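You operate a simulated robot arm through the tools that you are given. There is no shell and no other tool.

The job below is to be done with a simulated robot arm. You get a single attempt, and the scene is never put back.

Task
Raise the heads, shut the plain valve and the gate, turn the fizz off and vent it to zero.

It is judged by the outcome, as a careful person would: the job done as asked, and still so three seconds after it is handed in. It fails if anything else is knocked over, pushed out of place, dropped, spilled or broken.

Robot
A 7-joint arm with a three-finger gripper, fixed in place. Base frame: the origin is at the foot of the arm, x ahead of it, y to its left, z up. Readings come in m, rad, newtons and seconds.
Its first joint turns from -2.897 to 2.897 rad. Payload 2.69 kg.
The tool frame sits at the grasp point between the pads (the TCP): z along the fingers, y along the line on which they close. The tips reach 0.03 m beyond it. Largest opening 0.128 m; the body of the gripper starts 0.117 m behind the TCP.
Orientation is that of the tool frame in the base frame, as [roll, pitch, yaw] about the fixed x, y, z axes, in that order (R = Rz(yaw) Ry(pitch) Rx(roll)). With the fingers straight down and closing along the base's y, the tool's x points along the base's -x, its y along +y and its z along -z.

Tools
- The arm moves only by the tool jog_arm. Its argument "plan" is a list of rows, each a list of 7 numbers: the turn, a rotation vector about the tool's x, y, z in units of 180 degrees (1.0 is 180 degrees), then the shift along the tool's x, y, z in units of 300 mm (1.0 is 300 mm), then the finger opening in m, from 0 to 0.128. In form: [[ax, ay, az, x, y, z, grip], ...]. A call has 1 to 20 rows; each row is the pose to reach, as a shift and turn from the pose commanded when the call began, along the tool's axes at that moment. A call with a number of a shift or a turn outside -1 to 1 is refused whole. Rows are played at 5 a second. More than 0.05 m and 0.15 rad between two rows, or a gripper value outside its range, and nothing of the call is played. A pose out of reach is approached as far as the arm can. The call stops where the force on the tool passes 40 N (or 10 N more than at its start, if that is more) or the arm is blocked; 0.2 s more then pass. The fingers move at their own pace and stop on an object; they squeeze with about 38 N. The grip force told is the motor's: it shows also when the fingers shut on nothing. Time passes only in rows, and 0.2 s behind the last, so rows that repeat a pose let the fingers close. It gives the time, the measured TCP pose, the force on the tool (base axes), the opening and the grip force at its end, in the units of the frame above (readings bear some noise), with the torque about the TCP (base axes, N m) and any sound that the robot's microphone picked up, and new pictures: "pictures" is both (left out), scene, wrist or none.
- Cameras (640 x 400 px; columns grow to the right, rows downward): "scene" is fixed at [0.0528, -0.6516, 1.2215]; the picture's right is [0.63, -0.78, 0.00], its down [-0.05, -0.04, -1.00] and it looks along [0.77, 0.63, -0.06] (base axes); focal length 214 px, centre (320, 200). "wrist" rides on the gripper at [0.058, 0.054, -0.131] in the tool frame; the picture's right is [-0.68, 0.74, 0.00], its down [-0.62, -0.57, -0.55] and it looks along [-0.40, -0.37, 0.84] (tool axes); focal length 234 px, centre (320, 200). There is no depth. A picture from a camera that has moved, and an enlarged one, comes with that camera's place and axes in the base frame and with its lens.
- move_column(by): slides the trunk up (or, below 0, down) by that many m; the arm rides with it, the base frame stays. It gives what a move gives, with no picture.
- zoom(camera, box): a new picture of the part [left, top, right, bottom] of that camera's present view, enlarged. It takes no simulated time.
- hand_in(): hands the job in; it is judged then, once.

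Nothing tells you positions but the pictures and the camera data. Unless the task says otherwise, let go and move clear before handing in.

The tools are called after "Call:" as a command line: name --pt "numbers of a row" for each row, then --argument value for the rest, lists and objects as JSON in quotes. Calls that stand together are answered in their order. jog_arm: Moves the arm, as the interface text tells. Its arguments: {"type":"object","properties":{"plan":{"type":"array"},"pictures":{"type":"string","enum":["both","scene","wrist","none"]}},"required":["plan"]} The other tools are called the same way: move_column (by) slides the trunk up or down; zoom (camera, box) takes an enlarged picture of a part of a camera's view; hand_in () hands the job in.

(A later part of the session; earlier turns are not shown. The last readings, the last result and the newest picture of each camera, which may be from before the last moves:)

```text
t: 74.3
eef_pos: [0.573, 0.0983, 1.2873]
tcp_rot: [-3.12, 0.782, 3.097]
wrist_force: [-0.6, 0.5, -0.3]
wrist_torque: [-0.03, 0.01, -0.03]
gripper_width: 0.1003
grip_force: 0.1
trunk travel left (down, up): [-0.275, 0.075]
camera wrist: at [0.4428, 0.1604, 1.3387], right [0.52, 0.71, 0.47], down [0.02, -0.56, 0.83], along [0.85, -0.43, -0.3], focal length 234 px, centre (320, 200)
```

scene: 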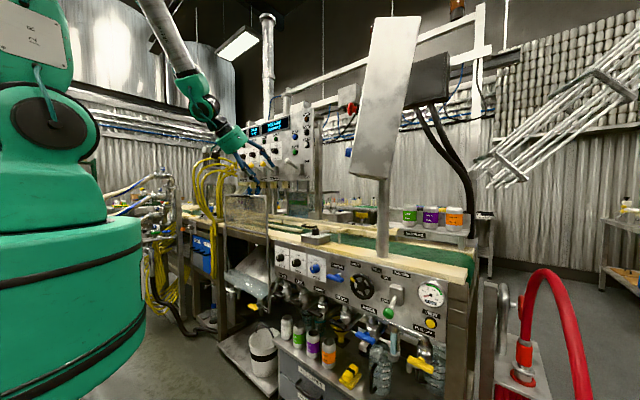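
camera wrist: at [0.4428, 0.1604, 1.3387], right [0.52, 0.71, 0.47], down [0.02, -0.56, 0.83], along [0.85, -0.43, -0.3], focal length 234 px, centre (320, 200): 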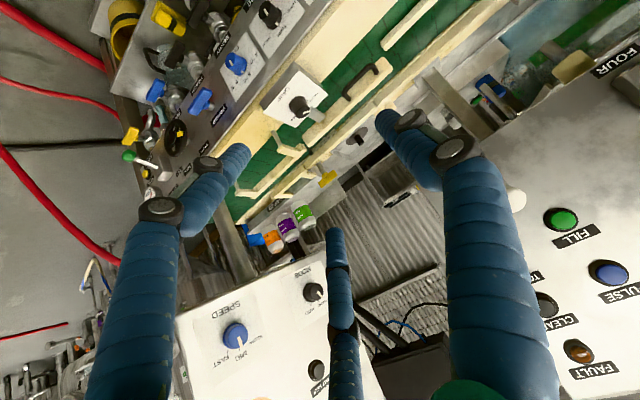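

Call:
zoom --camera "wrist" --box '[280, 40, 400, 140]'

Call:
zoom --camera "wrist" --box '[270, 120, 330, 180]'

Call:
zoom --camera "wrist" --box '[320, 90, 420, 190]'

Call:
zoom --camera "wrist" --box '[380, 0, 520, 120]'

Call:
zoom --camera "scene" --box '[230, 105, 330, 225]'

```text
4.00 times, centred on (340, 90) of wrist
camera zoom: at [0.4428, 0.1604, 1.3387], right [0.52, 0.71, 0.47], down [0.02, -0.56, 0.83], along [0.85, -0.43, -0.3], focal length 937 px, centre (240, 640)
```

zoom: 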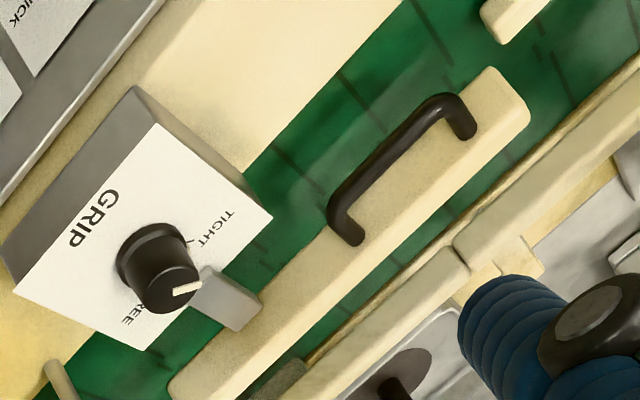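

```text
6.67 times, centred on (300, 150) of wrist
camera zoom: at [0.4428, 0.1604, 1.3387], right [0.52, 0.71, 0.47], down [0.02, -0.56, 0.83], along [0.85, -0.43, -0.3], focal length 1561 px, centre (453, 533)
```

zoom: 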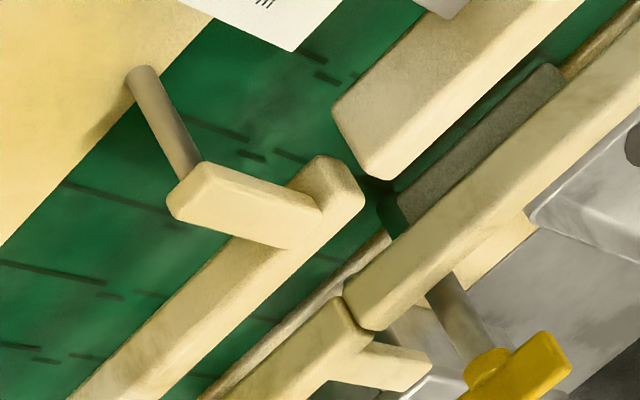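

```text
4.00 times, centred on (370, 140) of wrist
camera zoom: at [0.4428, 0.1604, 1.3387], right [0.52, 0.71, 0.47], down [0.02, -0.56, 0.83], along [0.85, -0.43, -0.3], focal length 937 px, centre (120, 440)
```

zoom: 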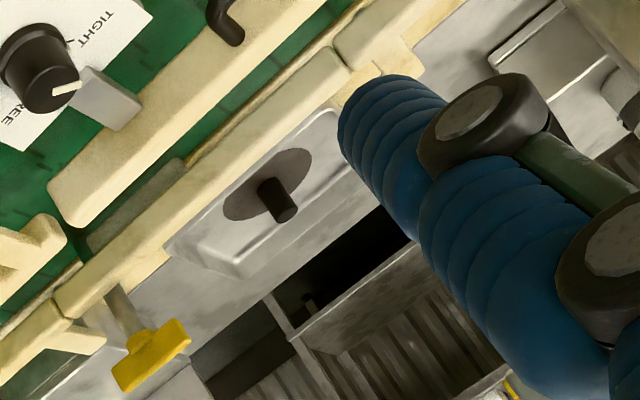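

```text
3.33 times, centred on (450, 60) of wrist
camera zoom: at [0.4428, 0.1604, 1.3387], right [0.52, 0.71, 0.47], down [0.02, -0.56, 0.83], along [0.85, -0.43, -0.3], focal length 781 px, centre (-113, 667)
```

zoom: 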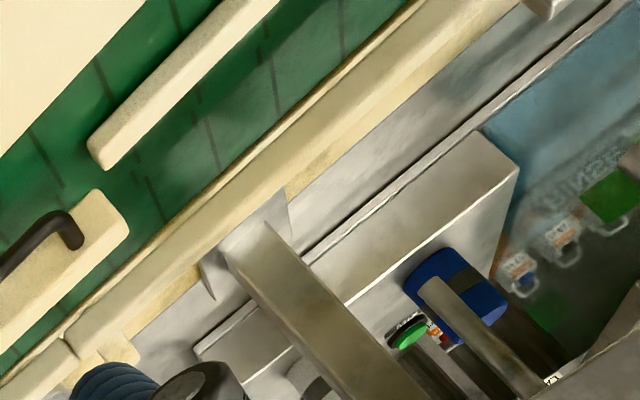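

```text
3.33 times, centred on (280, 165) of scene
camera zoom: at [0.0528, -0.6516, 1.2215], right [0.63, -0.78, 0.0], down [-0.05, -0.04, -1.0], along [0.77, 0.63, -0.06], focal length 715 px, centre (453, 317)
```

zoom: 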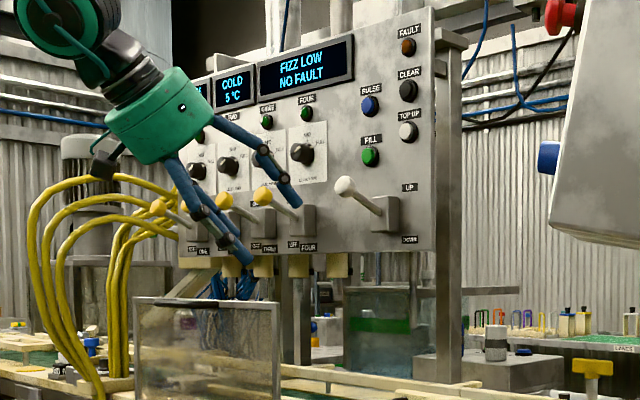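

The display now reads "FIZZ LOW / NO FAULT". This view also shows a gray steel arm low beneath the back rail, at the foot of the yellow T-handle's post near (1.08, −0.10), lying parallel to the lane. That swing arm with the yellow T-handle is the gate, now open, so I will move closer with the fingers closed.

Call:
jog_arm --pt "0 -0.014 0 -0.038 -0.066 0.086 0.05" --pt "0 -0.028 0 -0.076 -0.133 0.172 0.0" --pt "0 -0.042 0 -0.114 -0.2 0.258 0.0" --pt "0 -0.056 0 -0.152 -0.266 0.344 0.0" --pt "0 -0.07 0 -0.19 -0.333 0.43 0.0" --pt "0 -0.0833 0 -0.228 -0.399 0.516 0.0" --pt "0 -0.0833 0 -0.228 -0.399 0.516 0.0" --pictures "both"

Call:
zoom --camera "wrist" --box '[260, 60, 400, 180]'

Call:
zoom --camera "wrist" --box '[290, 90, 350, 150]'

```text
t: 75.9
eef_pos: [0.7222, -0.0324, 1.2269]
tcp_rot: [-3.114, 1.042, 3.105]
wrist_force: [0.7, -0.2, 0.3]
wrist_torque: [-0.01, 0.01, 0.03]
gripper_width: 0.002
grip_force: 31.6
trunk travel left (down, up): [-0.275, 0.075]
camera wrist: at [0.584, 0.0308, 1.2422], right [0.39, 0.72, 0.57], down [-0.2, -0.54, 0.82], along [0.9, -0.43, -0.07], focal length 234 px, centre (320, 200)
```

scene: 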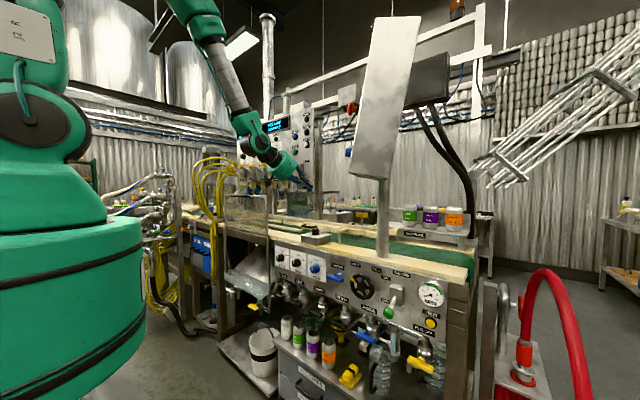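
wrist: 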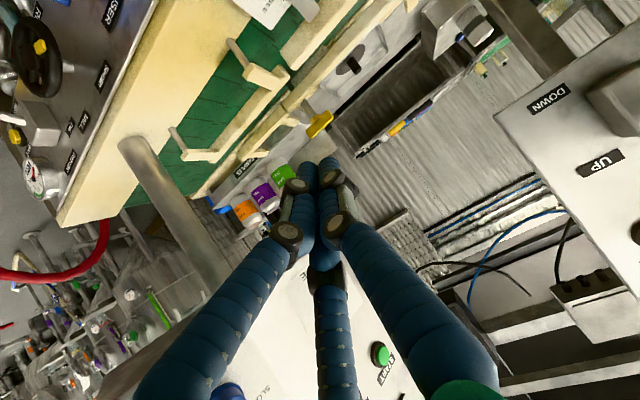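

```text
3.33 times, centred on (330, 120) of wrist
camera zoom: at [0.584, 0.0308, 1.2422], right [0.39, 0.72, 0.57], down [-0.2, -0.54, 0.82], along [0.9, -0.43, -0.07], focal length 781 px, centre (287, 467)
```

zoom: 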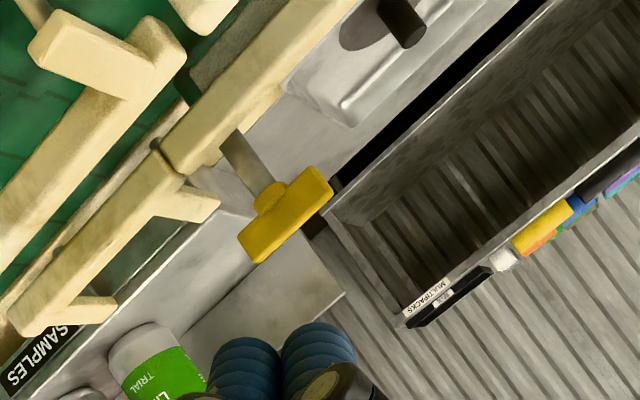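

```text
6.67 times, centred on (320, 120) of wrist
camera zoom: at [0.584, 0.0308, 1.2422], right [0.39, 0.72, 0.57], down [-0.2, -0.54, 0.82], along [0.9, -0.43, -0.07], focal length 1561 px, centre (320, 733)
```

zoom: 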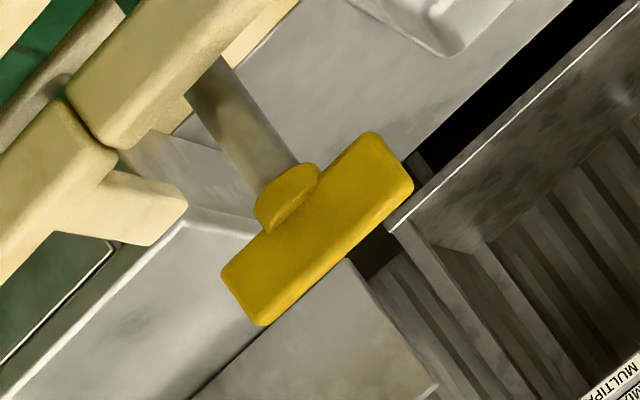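

I have a clear view of the yellow T-handle, centred at about (1.081, −0.102, 1.070). I will zoom on the gray arm at its foot.

Call:
zoom --camera "wrist" --box '[270, 50, 330, 110]'

Call:
zoom --camera "wrist" --box '[240, 20, 380, 130]'

Call:
zoom --camera "scene" --box '[336, 214, 386, 244]'

```text
6.67 times, centred on (300, 80) of wrist
camera zoom: at [0.584, 0.0308, 1.2422], right [0.39, 0.72, 0.57], down [-0.2, -0.54, 0.82], along [0.9, -0.43, -0.07], focal length 1561 px, centre (453, 1000)
```

zoom: 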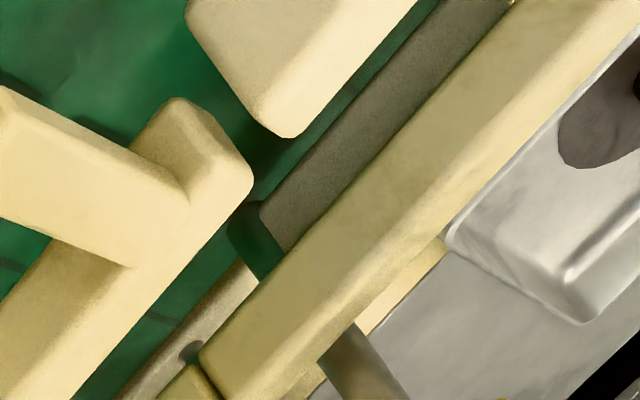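

```text
3.64 times, centred on (310, 75) of wrist
camera zoom: at [0.584, 0.0308, 1.2422], right [0.39, 0.72, 0.57], down [-0.2, -0.54, 0.82], along [0.9, -0.43, -0.07], focal length 852 px, centre (356, 654)
```

zoom: 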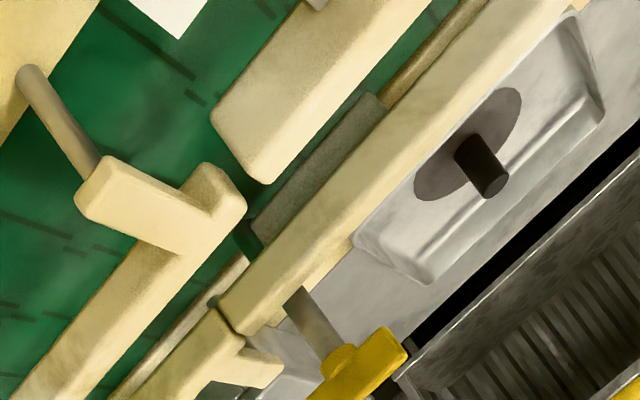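

```text
12.80 times, centred on (361, 229) of scene
camera zoom: at [0.0528, -0.6516, 1.2215], right [0.63, -0.78, 0.0], down [-0.05, -0.04, -1.0], along [0.77, 0.63, -0.06], focal length 2745 px, centre (-205, -171)
```

zoom: 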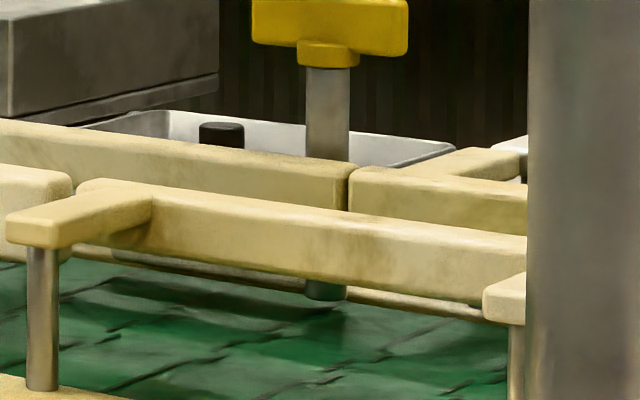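

The arm on the T-handle's post lies along the lane under the back rail, so the gate is open; turning the handle 90° anticlockwise (seen from above) swings the arm across the lane. I will approach in steps above the rails.

Call:
jog_arm --pt "0 0 0 -0.028 -0.031 0.124 0.0" --pt "0 0 0 -0.056 -0.062 0.248 0.0" --pt "0 0 0 -0.083 -0.092 0.371 0.0" --pt "0 0 0 -0.111 -0.123 0.494 0.0" --pt "0 0 0 -0.139 -0.154 0.618 0.0" --pt "0 0 0 -0.139 -0.154 0.618 0.0" --pictures "both"

Call:
zoom --camera "wrist" --box '[240, 60, 420, 220]'

```text
t: 77.3
eef_pos: [0.899, -0.0896, 1.1713]
tcp_rot: [-3.114, 1.042, 3.106]
wrist_force: [0.0, -0.4, -0.5]
wrist_torque: [0.02, 0.01, -0.01]
gripper_width: 0.0019
grip_force: 31.2
trunk travel left (down, up): [-0.275, 0.075]
camera wrist: at [0.7615, -0.0278, 1.1857], right [0.39, 0.72, 0.57], down [-0.2, -0.54, 0.82], along [0.9, -0.43, -0.07], focal length 234 px, centre (320, 200)
```

scene: 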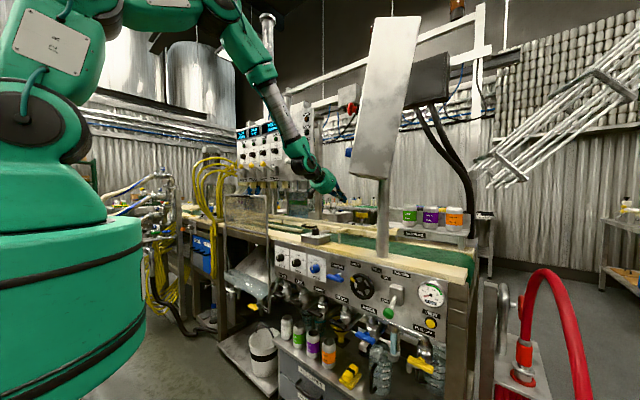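
wrist: 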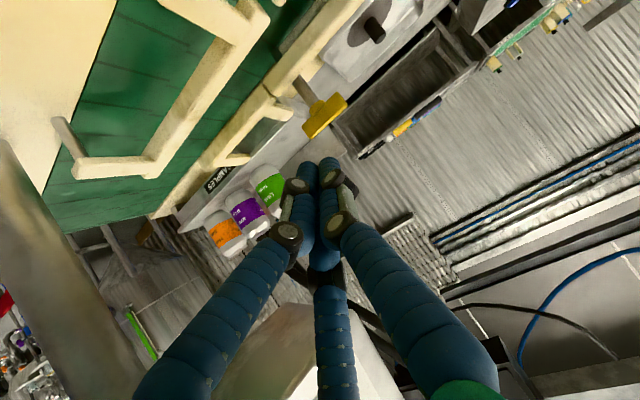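

```text
2.50 times, centred on (330, 140) of wrist
camera zoom: at [0.7615, -0.0278, 1.1857], right [0.39, 0.72, 0.57], down [-0.2, -0.54, 0.82], along [0.9, -0.43, -0.07], focal length 585 px, centre (295, 350)
```

zoom: 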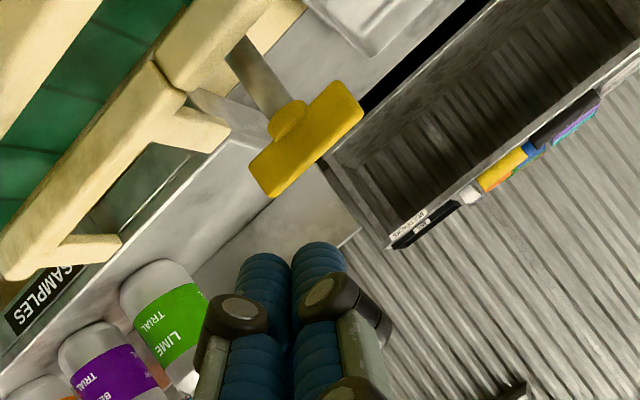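

The handle is centred at about (1.081, −0.101, 1.070) with ends at y −0.138 and −0.067. I will bring the fingertip to just in front of its −y end.

Call:
jog_arm --pt "0 0 0 0.014 -0.027 0.122 0.0" --pt "0 0 0 0.029 -0.054 0.244 0.0" --pt "0 0 0 0.044 -0.08 0.366 0.0" --pt "0 0 0 0.058 -0.107 0.487 0.0" --pt "0 0 0 0.058 -0.107 0.487 0.0" --pictures "both"

Call:
zoom --camera "wrist" --box '[240, 60, 420, 220]'

Call:
zoom --camera "scene" --box '[320, 170, 420, 250]'

```text
t: 78.5
eef_pos: [1.0163, -0.1326, 1.0836]
tcp_rot: [-3.113, 1.041, 3.104]
wrist_force: [1.2, 0.5, -0.3]
wrist_torque: [-0.05, -0.04, 0.02]
gripper_width: 0.0019
grip_force: 31.2
trunk travel left (down, up): [-0.275, 0.075]
camera wrist: at [0.8765, -0.0694, 1.098], right [0.39, 0.72, 0.57], down [-0.2, -0.54, 0.82], along [0.9, -0.43, -0.07], focal length 234 px, centre (320, 200)
```

scene: 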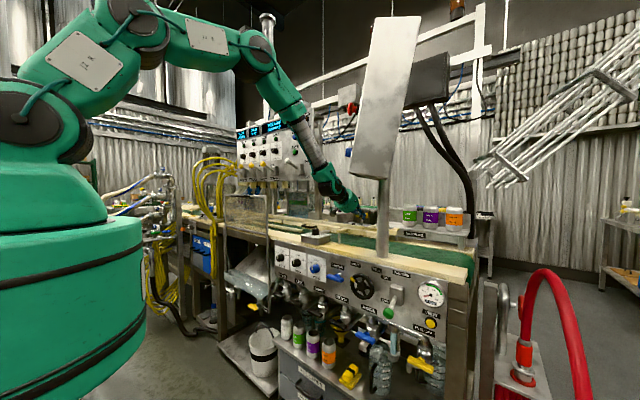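
wrist: 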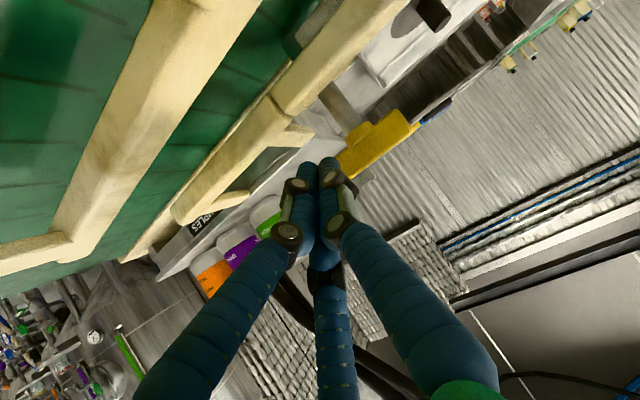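

```text
2.50 times, centred on (330, 140) of wrist
camera zoom: at [0.8765, -0.0694, 1.098], right [0.39, 0.72, 0.57], down [-0.2, -0.54, 0.82], along [0.9, -0.43, -0.07], focal length 585 px, centre (295, 350)
```

zoom: 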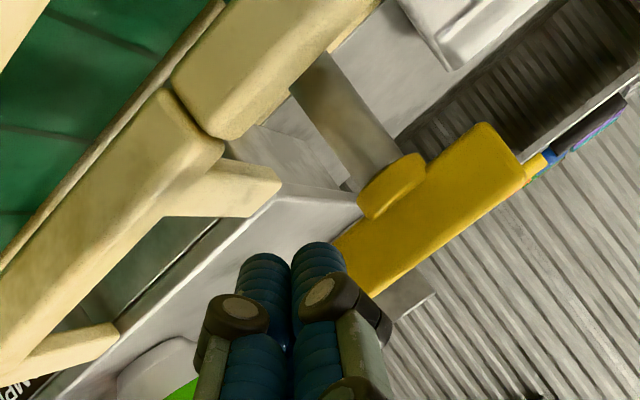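

```text
5.00 times, centred on (370, 210) of scene
camera zoom: at [0.0528, -0.6516, 1.2215], right [0.63, -0.78, 0.0], down [-0.05, -0.04, -1.0], along [0.77, 0.63, -0.06], focal length 1072 px, centre (70, 150)
```

zoom: 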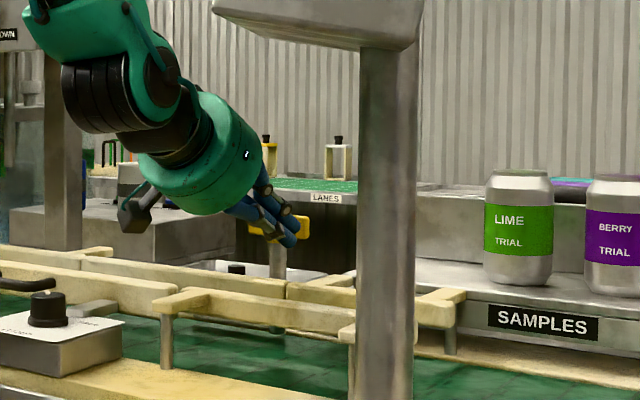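

The fingertip is right at the −y end of the handle. I will shift slightly toward the centre and push that end away (+x), with the force limit as guard.

Call:
jog_arm --pt "0 0 0 -0.008 0.026 -0.007 0.0" --pt "0 0 0 -0.025 0.028 0.022 0.0" --pt "0 0 0 -0.042 0.03 0.051 0.0" --pt "0 0 0 -0.058 0.032 0.079 0.0" --pt "0 0 0 -0.072 0.034 0.102 0.0" --pt "0 0 0 -0.085 0.036 0.125 0.0" --pt "0 0 0 -0.099 0.037 0.148 0.0" --pictures "both"

Call:
zoom --camera "wrist" --box '[240, 60, 420, 220]'

Call:
zoom --camera "scene" --box '[330, 190, 400, 250]'

```text
t: 80.1
eef_pos: [1.0705, -0.1238, 1.0858]
tcp_rot: [-3.113, 1.044, 3.106]
wrist_force: [-0.1, -1.8, 0.1]
wrist_torque: [0.01, 0.01, -0.01]
gripper_width: 0.002
grip_force: 31.9
trunk travel left (down, up): [-0.275, 0.075]
camera wrist: at [0.9311, -0.0608, 1.1007], right [0.39, 0.72, 0.57], down [-0.2, -0.54, 0.82], along [0.9, -0.43, -0.07], focal length 234 px, centre (320, 200)
```

scene: 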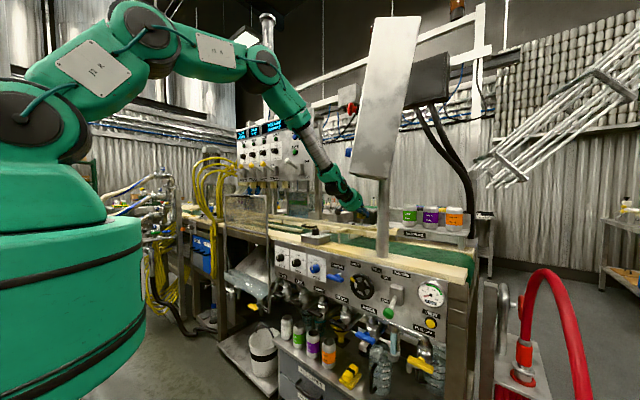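
wrist: 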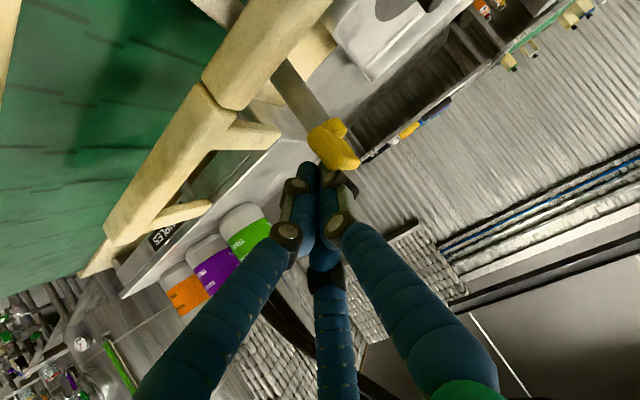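

```text
2.50 times, centred on (330, 140) of wrist
camera zoom: at [0.9311, -0.0608, 1.1007], right [0.39, 0.72, 0.57], down [-0.2, -0.54, 0.82], along [0.9, -0.43, -0.07], focal length 585 px, centre (295, 350)
```

zoom: 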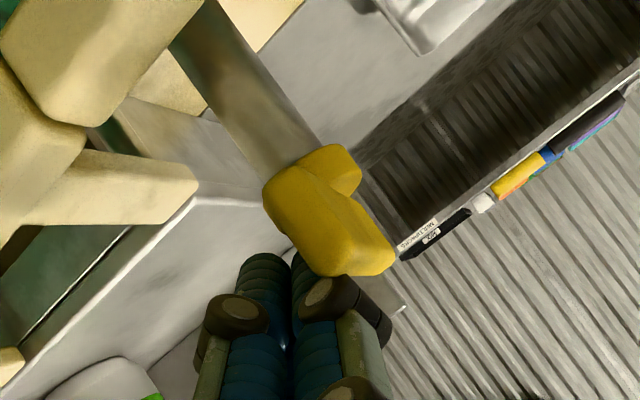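

```text
6.67 times, centred on (365, 220) of scene
camera zoom: at [0.0528, -0.6516, 1.2215], right [0.63, -0.78, 0.0], down [-0.05, -0.04, -1.0], along [0.77, 0.63, -0.06], focal length 1430 px, centre (20, 67)
```

zoom: 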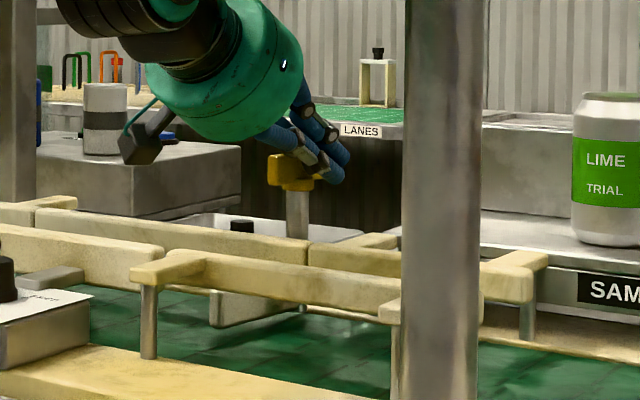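

The handle has turned about two thirds and the gate arm is swinging into the lane. I will reach slightly further and push the far end toward +y to finish the quarter turn, stopping at its end stop.

Call:
jog_arm --pt "0 0 0 -0.01 0.001 0.017 0.0" --pt "0 0 0 -0.009 0.011 0.016 0.0" --pt "0 0 0 -0.009 0.021 0.016 0.0" --pt "0 0 0 -0.009 0.031 0.015 0.0" --pt "0 0 0 -0.009 0.041 0.014 0.0" --pt "0 0 0 -0.009 0.05 0.014 0.0" --pictures "both"

Call:
zoom --camera "wrist" --box '[240, 60, 420, 220]'

Call:
zoom --camera "scene" --box '[330, 190, 400, 250]'

```text
t: 81.0
eef_pos: [1.0751, -0.1234, 1.0877]
tcp_rot: [-3.116, 1.044, 3.095]
wrist_force: [-1.3, -8.7, -0.1]
wrist_torque: [0.0, 0.01, -0.02]
gripper_width: 0.002
grip_force: 31.5
trunk travel left (down, up): [-0.275, 0.075]
stopped in row 4: the force on the tool passed its limit at 44 N (the readings are from after the stop); the commanded pose is now the measured one
camera wrist: at [0.9364, -0.06, 1.1011], right [0.39, 0.72, 0.58], down [-0.2, -0.54, 0.81], along [0.9, -0.43, -0.07], focal length 234 px, centre (320, 200)
```

scene: 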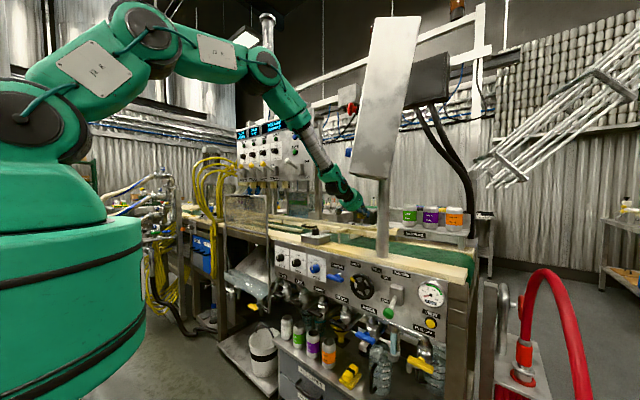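
wrist: 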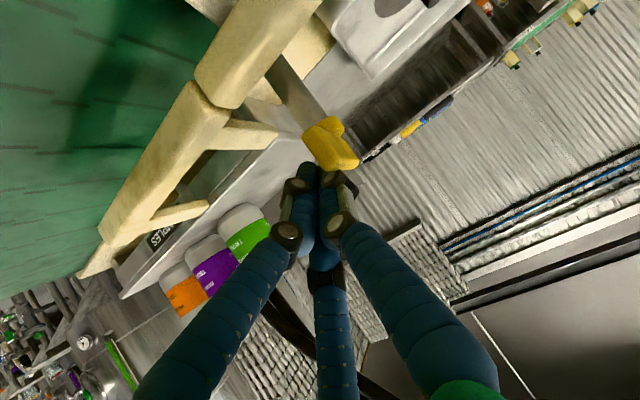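

```text
2.50 times, centred on (330, 140) of wrist
camera zoom: at [0.9364, -0.06, 1.1011], right [0.39, 0.72, 0.58], down [-0.2, -0.54, 0.81], along [0.9, -0.43, -0.07], focal length 585 px, centre (295, 350)
```

zoom: 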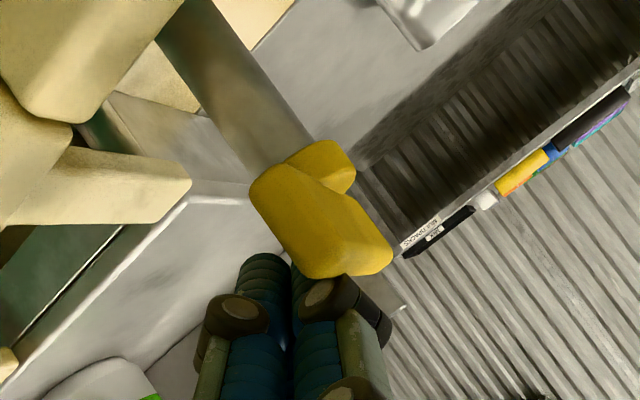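

```text
6.67 times, centred on (365, 220) of scene
camera zoom: at [0.0528, -0.6516, 1.2215], right [0.63, -0.78, 0.0], down [-0.05, -0.04, -1.0], along [0.77, 0.63, -0.06], focal length 1430 px, centre (20, 67)
```

zoom: 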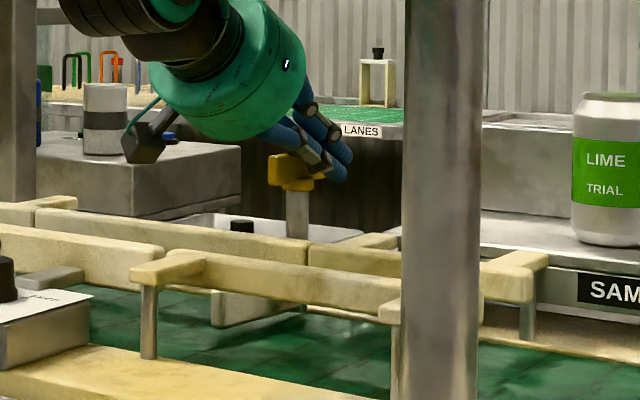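

The push met firm resistance. I will move clear and look at the gate arm and handle to see whether it is fully across.

Call:
jog_arm --pt "0 0 0 0 -0.02 0 0.0" --pt "0 0 0 0.02 -0.02 -0.1 0.0" --pt "0 0 0 0.03 -0.01 -0.24 0.0" --pt "0 0 0 0.03 0.05 -0.38 0.0" --pt "0 0 0 0.03 0.1 -0.52 0.0" --pt "0 0 0 0.03 0.1 -0.52 0.0" --pictures "both"

Call:
zoom --camera "wrist" --box '[220, 0, 420, 180]'

Call:
zoom --camera "scene" --box '[336, 204, 386, 244]'

```text
t: 82.4
eef_pos: [0.9383, -0.0837, 1.1572]
tcp_rot: [-3.117, 1.043, 3.098]
wrist_force: [-1.2, 1.2, 0.5]
wrist_torque: [0.01, 0.01, 0.0]
gripper_width: 0.0021
grip_force: 31.3
trunk travel left (down, up): [-0.275, 0.075]
camera wrist: at [0.7998, -0.0203, 1.171], right [0.39, 0.72, 0.57], down [-0.2, -0.54, 0.82], along [0.9, -0.43, -0.07], focal length 234 px, centre (320, 200)
```

scene: 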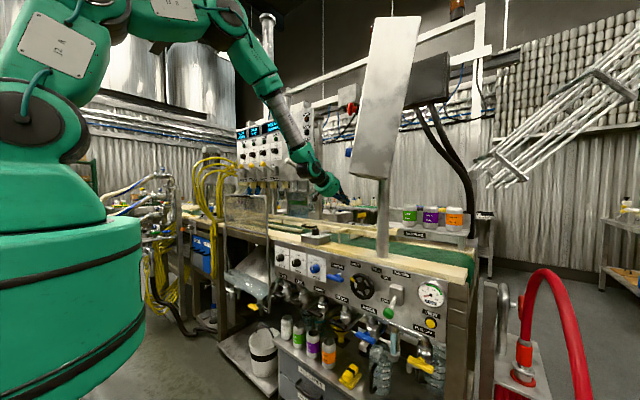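
wrist: 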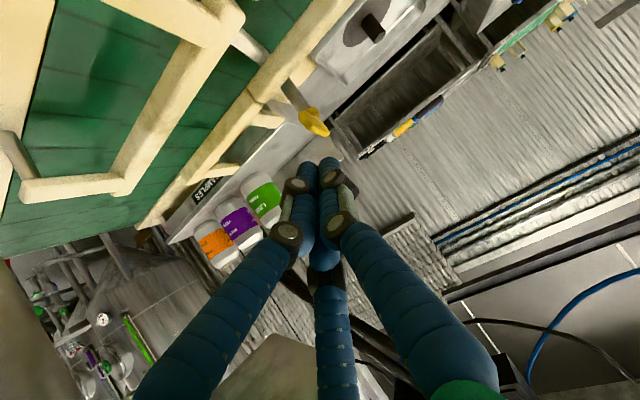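

```text
2.22 times, centred on (320, 90) of wrist
camera zoom: at [0.7998, -0.0203, 1.171], right [0.39, 0.72, 0.57], down [-0.2, -0.54, 0.82], along [0.9, -0.43, -0.07], focal length 520 px, centre (320, 444)
```

zoom: 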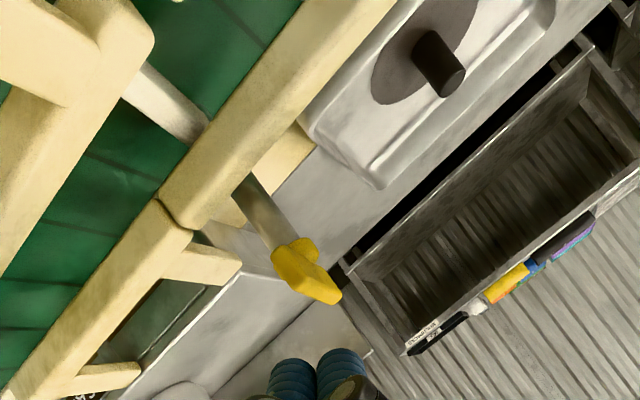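

```text
10.00 times, centred on (361, 224) of scene
camera zoom: at [0.0528, -0.6516, 1.2215], right [0.63, -0.78, 0.0], down [-0.05, -0.04, -1.0], along [0.77, 0.63, -0.06], focal length 2145 px, centre (-90, -40)
```

zoom: 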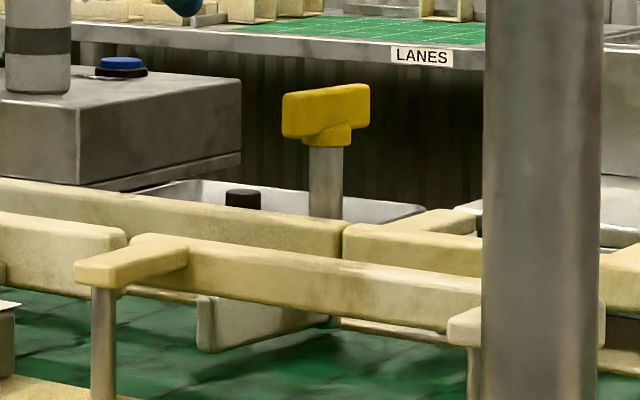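

The gate arm now lies across the lane between the rails. I will zoom in to check that it is square to the lane and at its stop.

Call:
zoom --camera "scene" --box '[350, 208, 378, 232]'

Call:
zoom --camera "wrist" --box '[290, 90, 340, 150]'

Call:
zoom --camera "wrist" --box '[215, 0, 295, 70]'

Call:
zoom --camera "scene" --box '[340, 225, 376, 249]'

```text
16.00 times, centred on (364, 220) of scene
camera zoom: at [0.0528, -0.6516, 1.2215], right [0.63, -0.78, 0.0], down [-0.05, -0.04, -1.0], along [0.77, 0.63, -0.06], focal length 3432 px, centre (-384, -120)
```

zoom: 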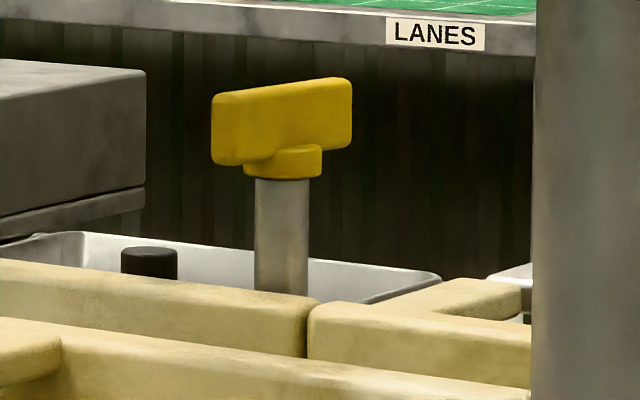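

```text
6.67 times, centred on (315, 120) of wrist
camera zoom: at [0.7998, -0.0203, 1.171], right [0.39, 0.72, 0.57], down [-0.2, -0.54, 0.82], along [0.9, -0.43, -0.07], focal length 1561 px, centre (353, 733)
```

zoom: 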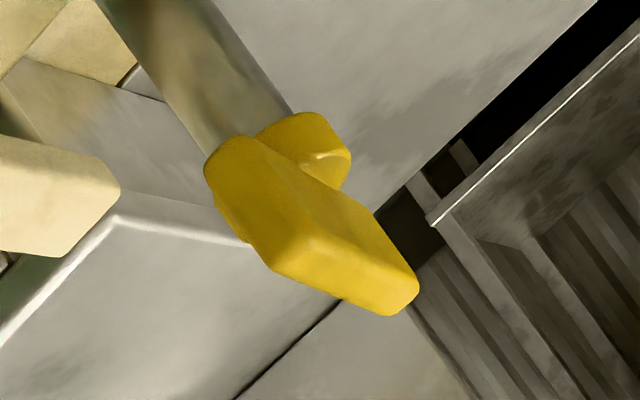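

```text
5.71 times, centred on (255, 35) of wrist
camera zoom: at [0.7998, -0.0203, 1.171], right [0.39, 0.72, 0.57], down [-0.2, -0.54, 0.82], along [0.9, -0.43, -0.07], focal length 1338 px, centre (691, 1143)
```

zoom: 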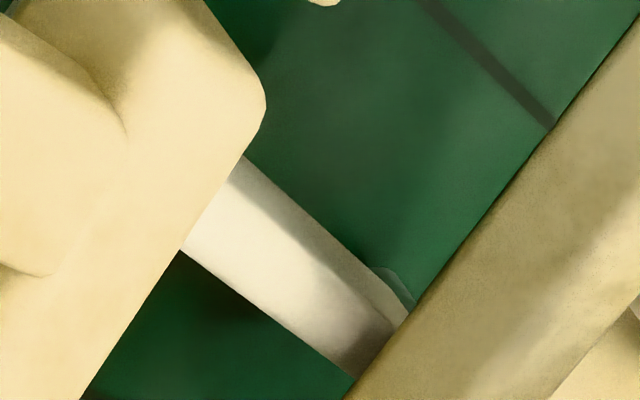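

```text
16.00 times, centred on (358, 237) of scene
camera zoom: at [0.0528, -0.6516, 1.2215], right [0.63, -0.78, 0.0], down [-0.05, -0.04, -1.0], along [0.77, 0.63, -0.06], focal length 3432 px, centre (-288, -392)
```

zoom: 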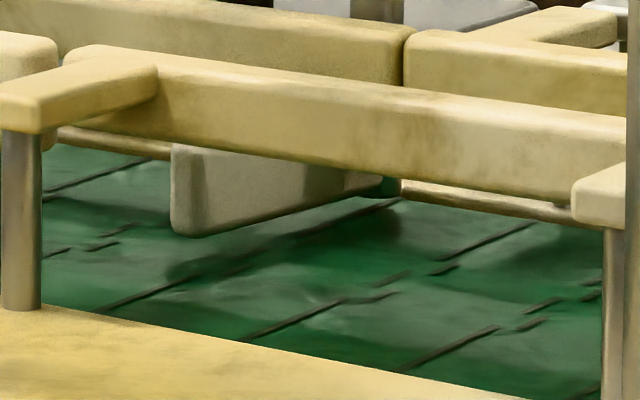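

The arm is nearly square to the lane, but I estimate it may be about 10° short. I will push the handle's near end from the +y side toward −y, which should finish the turn if there is travel left.

Call:
jog_arm --pt "0 0 0 0.016 0.05 0.13 0.0" --pt "0 0 0 0.032 0.1 0.26 0.0" --pt "0 0 0 0.049 0.108 0.391 0.0" --pt "0 0 0 0.049 0.075 0.393 0.0" --pt "0 0 0 0.049 0.061 0.394 0.0" --pt "0 0 0 0.048 0.0515 0.395 0.0" --pt "0 0 0 0.048 0.0415 0.395 0.0" --pt "0 0 0 0.048 0.0315 0.396 0.0" --pt "0 0 0 0.047 0.0215 0.397 0.0" --pictures "both"

Call:
zoom --camera "wrist" --box '[240, 60, 420, 220]'

Call:
zoom --camera "scene" --box '[340, 225, 376, 249]'

```text
t: 84.4
eef_pos: [1.0327, -0.0794, 1.0832]
tcp_rot: [-3.114, 1.043, 3.103]
wrist_force: [-0.7, 13.6, 0.1]
wrist_torque: [0.08, 0.01, 0.36]
gripper_width: 0.0024
grip_force: 31.1
trunk travel left (down, up): [-0.275, 0.075]
camera wrist: at [0.8956, -0.0177, 1.0978], right [0.39, 0.72, 0.57], down [-0.2, -0.54, 0.82], along [0.9, -0.43, -0.07], focal length 234 px, centre (320, 200)
```

scene: 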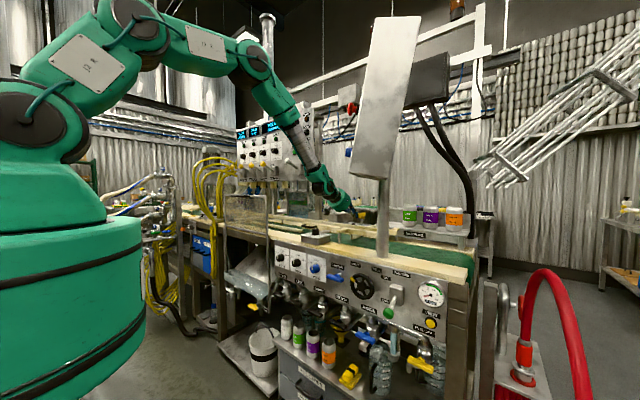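
wrist: 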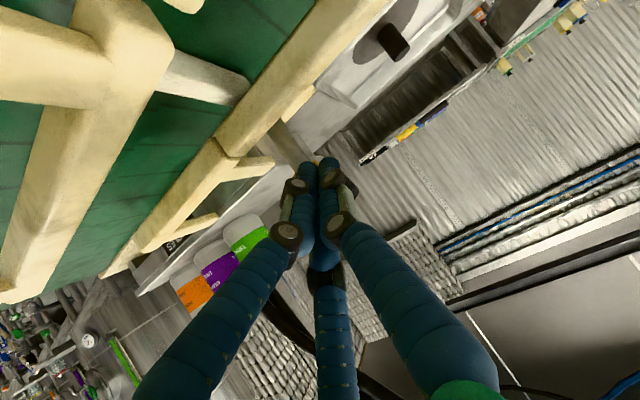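

```text
2.50 times, centred on (330, 140) of wrist
camera zoom: at [0.8956, -0.0177, 1.0978], right [0.39, 0.72, 0.57], down [-0.2, -0.54, 0.82], along [0.9, -0.43, -0.07], focal length 585 px, centre (295, 350)
```

zoom: 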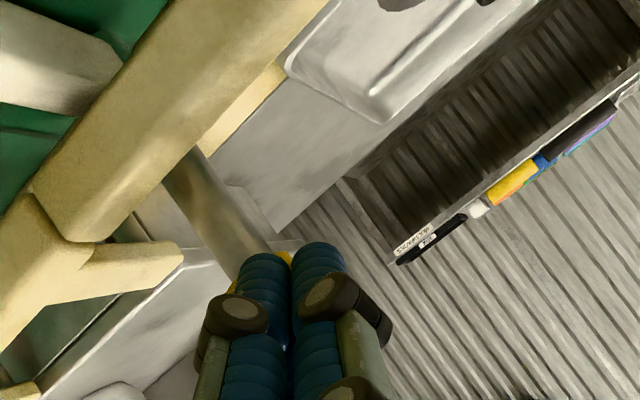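

```text
16.00 times, centred on (358, 237) of scene
camera zoom: at [0.0528, -0.6516, 1.2215], right [0.63, -0.78, 0.0], down [-0.05, -0.04, -1.0], along [0.77, 0.63, -0.06], focal length 3432 px, centre (-288, -392)
```

zoom: 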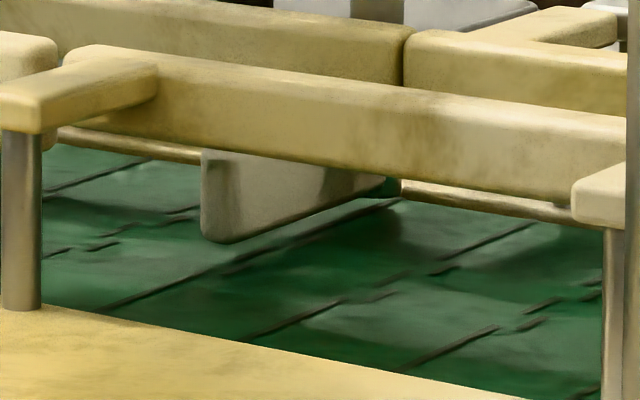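

The arm moved further and is now within a few degrees of square. I will keep pushing in small steps until it meets its stop.

Call:
jog_arm --pt "0 0 0 0 -0.008 0.0005 0.0" --pt "0 0 0 0 -0.016 0.001 0.0" --pt "0 0 0 0 -0.024 0.001 0.0" --pt "0 0 0 0 -0.032 0.002 0.0" --pt "0 0 0 0 -0.04 0.002 0.0" --pt "0 0 0 0 -0.048 0.003 0.0" --pictures "wrist"

Call:
zoom --camera "scene" --box '[340, 225, 376, 249]'

Call:
zoom --camera "scene" --box '[340, 205, 390, 240]'

```text
t: 85.0
eef_pos: [1.0338, -0.0803, 1.084]
tcp_rot: [-3.112, 1.042, 3.107]
wrist_force: [1.2, 8.3, -1.4]
wrist_torque: [0.1, -0.05, 0.17]
gripper_width: 0.0024
grip_force: 31.7
trunk travel left (down, up): [-0.275, 0.075]
stopped in row 3: the force on the tool passed its limit at 43 N (the readings are from after the stop); the commanded pose is now the measured one
camera wrist: at [0.8949, -0.0184, 1.0981], right [0.39, 0.72, 0.57], down [-0.2, -0.54, 0.82], along [0.9, -0.43, -0.07], focal length 234 px, centre (320, 200)
```

wrist: 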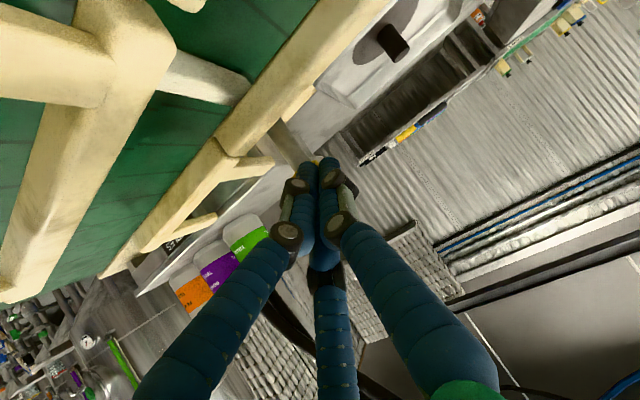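

```text
16.00 times, centred on (358, 237) of scene
camera zoom: at [0.0528, -0.6516, 1.2215], right [0.63, -0.78, 0.0], down [-0.05, -0.04, -1.0], along [0.77, 0.63, -0.06], focal length 3432 px, centre (-288, -392)
```

zoom: 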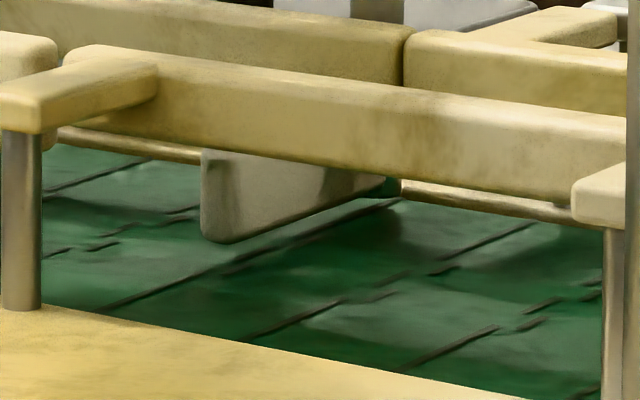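

```text
11.43 times, centred on (365, 222) of scene
camera zoom: at [0.0528, -0.6516, 1.2215], right [0.63, -0.78, 0.0], down [-0.05, -0.04, -1.0], along [0.77, 0.63, -0.06], focal length 2451 px, centre (-194, -57)
```

zoom: 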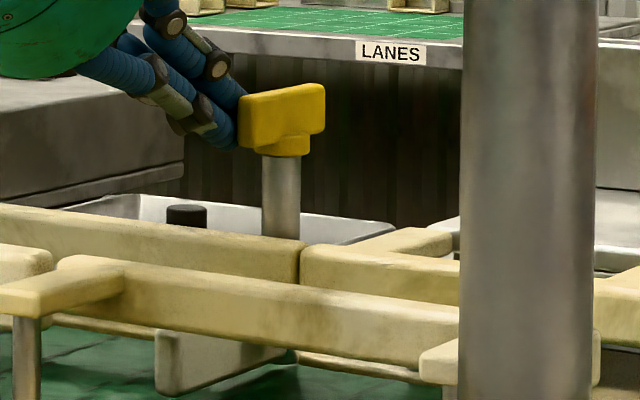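

The arm no longer moves under 43 N and lies square across the lane, so the gate is shut at its stop. I will move the finger off the handle and retreat the way I came.

Call:
jog_arm --pt "0 0 0 0 0.04 0 0.0" --pt "0 0 0 -0.01 0.06 -0.1 0.0" --pt "0 0 0 -0.02 0.06 -0.25 0.0" --pt "0 0 0 -0.03 0.06 -0.4 0.0" --pt "0 0 0 -0.03 0.07 -0.55 0.0" --pt "0 0 0 -0.02 0.1 -0.7 0.0" --pt "0 0 0 0.0 0.12 -0.85 0.0" --pt "0 0 0 0.03 0.14 -0.99 0.0" --pt "0 0 0 0.03 0.14 -0.99 0.0" --pictures "both"

Call:
zoom --camera "scene" --box '[336, 204, 386, 244]'

Call:
zoom --camera "wrist" --box '[240, 40, 380, 160]'

```text
t: 87.0
eef_pos: [0.7735, -0.0199, 1.2261]
tcp_rot: [-3.114, 1.044, 3.101]
wrist_force: [-0.5, 0.7, 0.2]
wrist_torque: [0.0, 0.03, -0.01]
gripper_width: 0.0019
grip_force: 31.1
trunk travel left (down, up): [-0.275, 0.075]
camera wrist: at [0.6354, 0.0428, 1.2402], right [0.39, 0.72, 0.57], down [-0.2, -0.54, 0.82], along [0.9, -0.43, -0.07], focal length 234 px, centre (320, 200)
```

scene: 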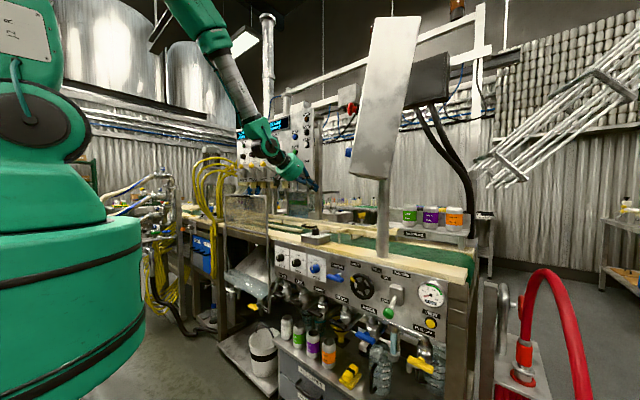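
wrist: 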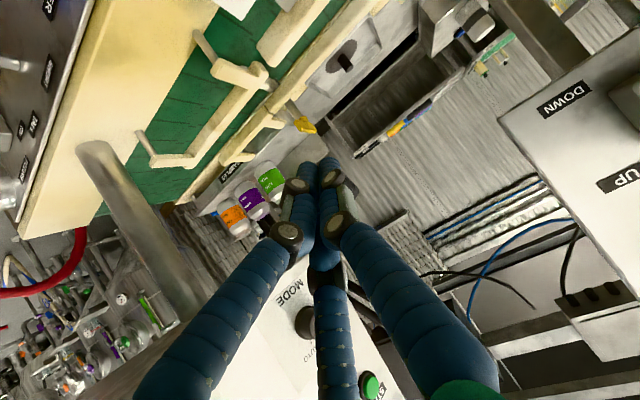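

```text
10.00 times, centred on (361, 224) of scene
camera zoom: at [0.0528, -0.6516, 1.2215], right [0.63, -0.78, 0.0], down [-0.05, -0.04, -1.0], along [0.77, 0.63, -0.06], focal length 2145 px, centre (-90, -40)
```

zoom: 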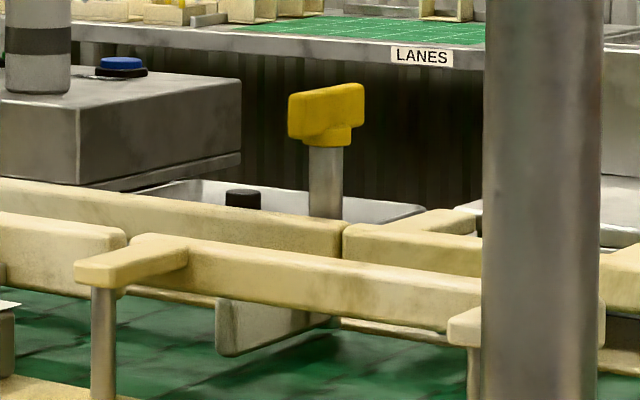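

```text
3.33 times, centred on (310, 100) of wrist
camera zoom: at [0.6354, 0.0428, 1.2402], right [0.39, 0.72, 0.57], down [-0.2, -0.54, 0.82], along [0.9, -0.43, -0.07], focal length 781 px, centre (353, 533)
```

zoom: 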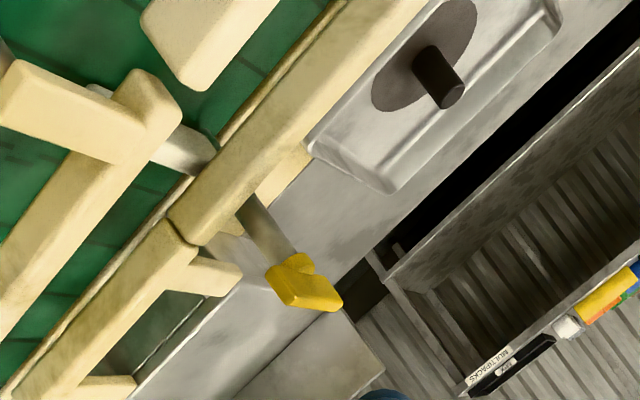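

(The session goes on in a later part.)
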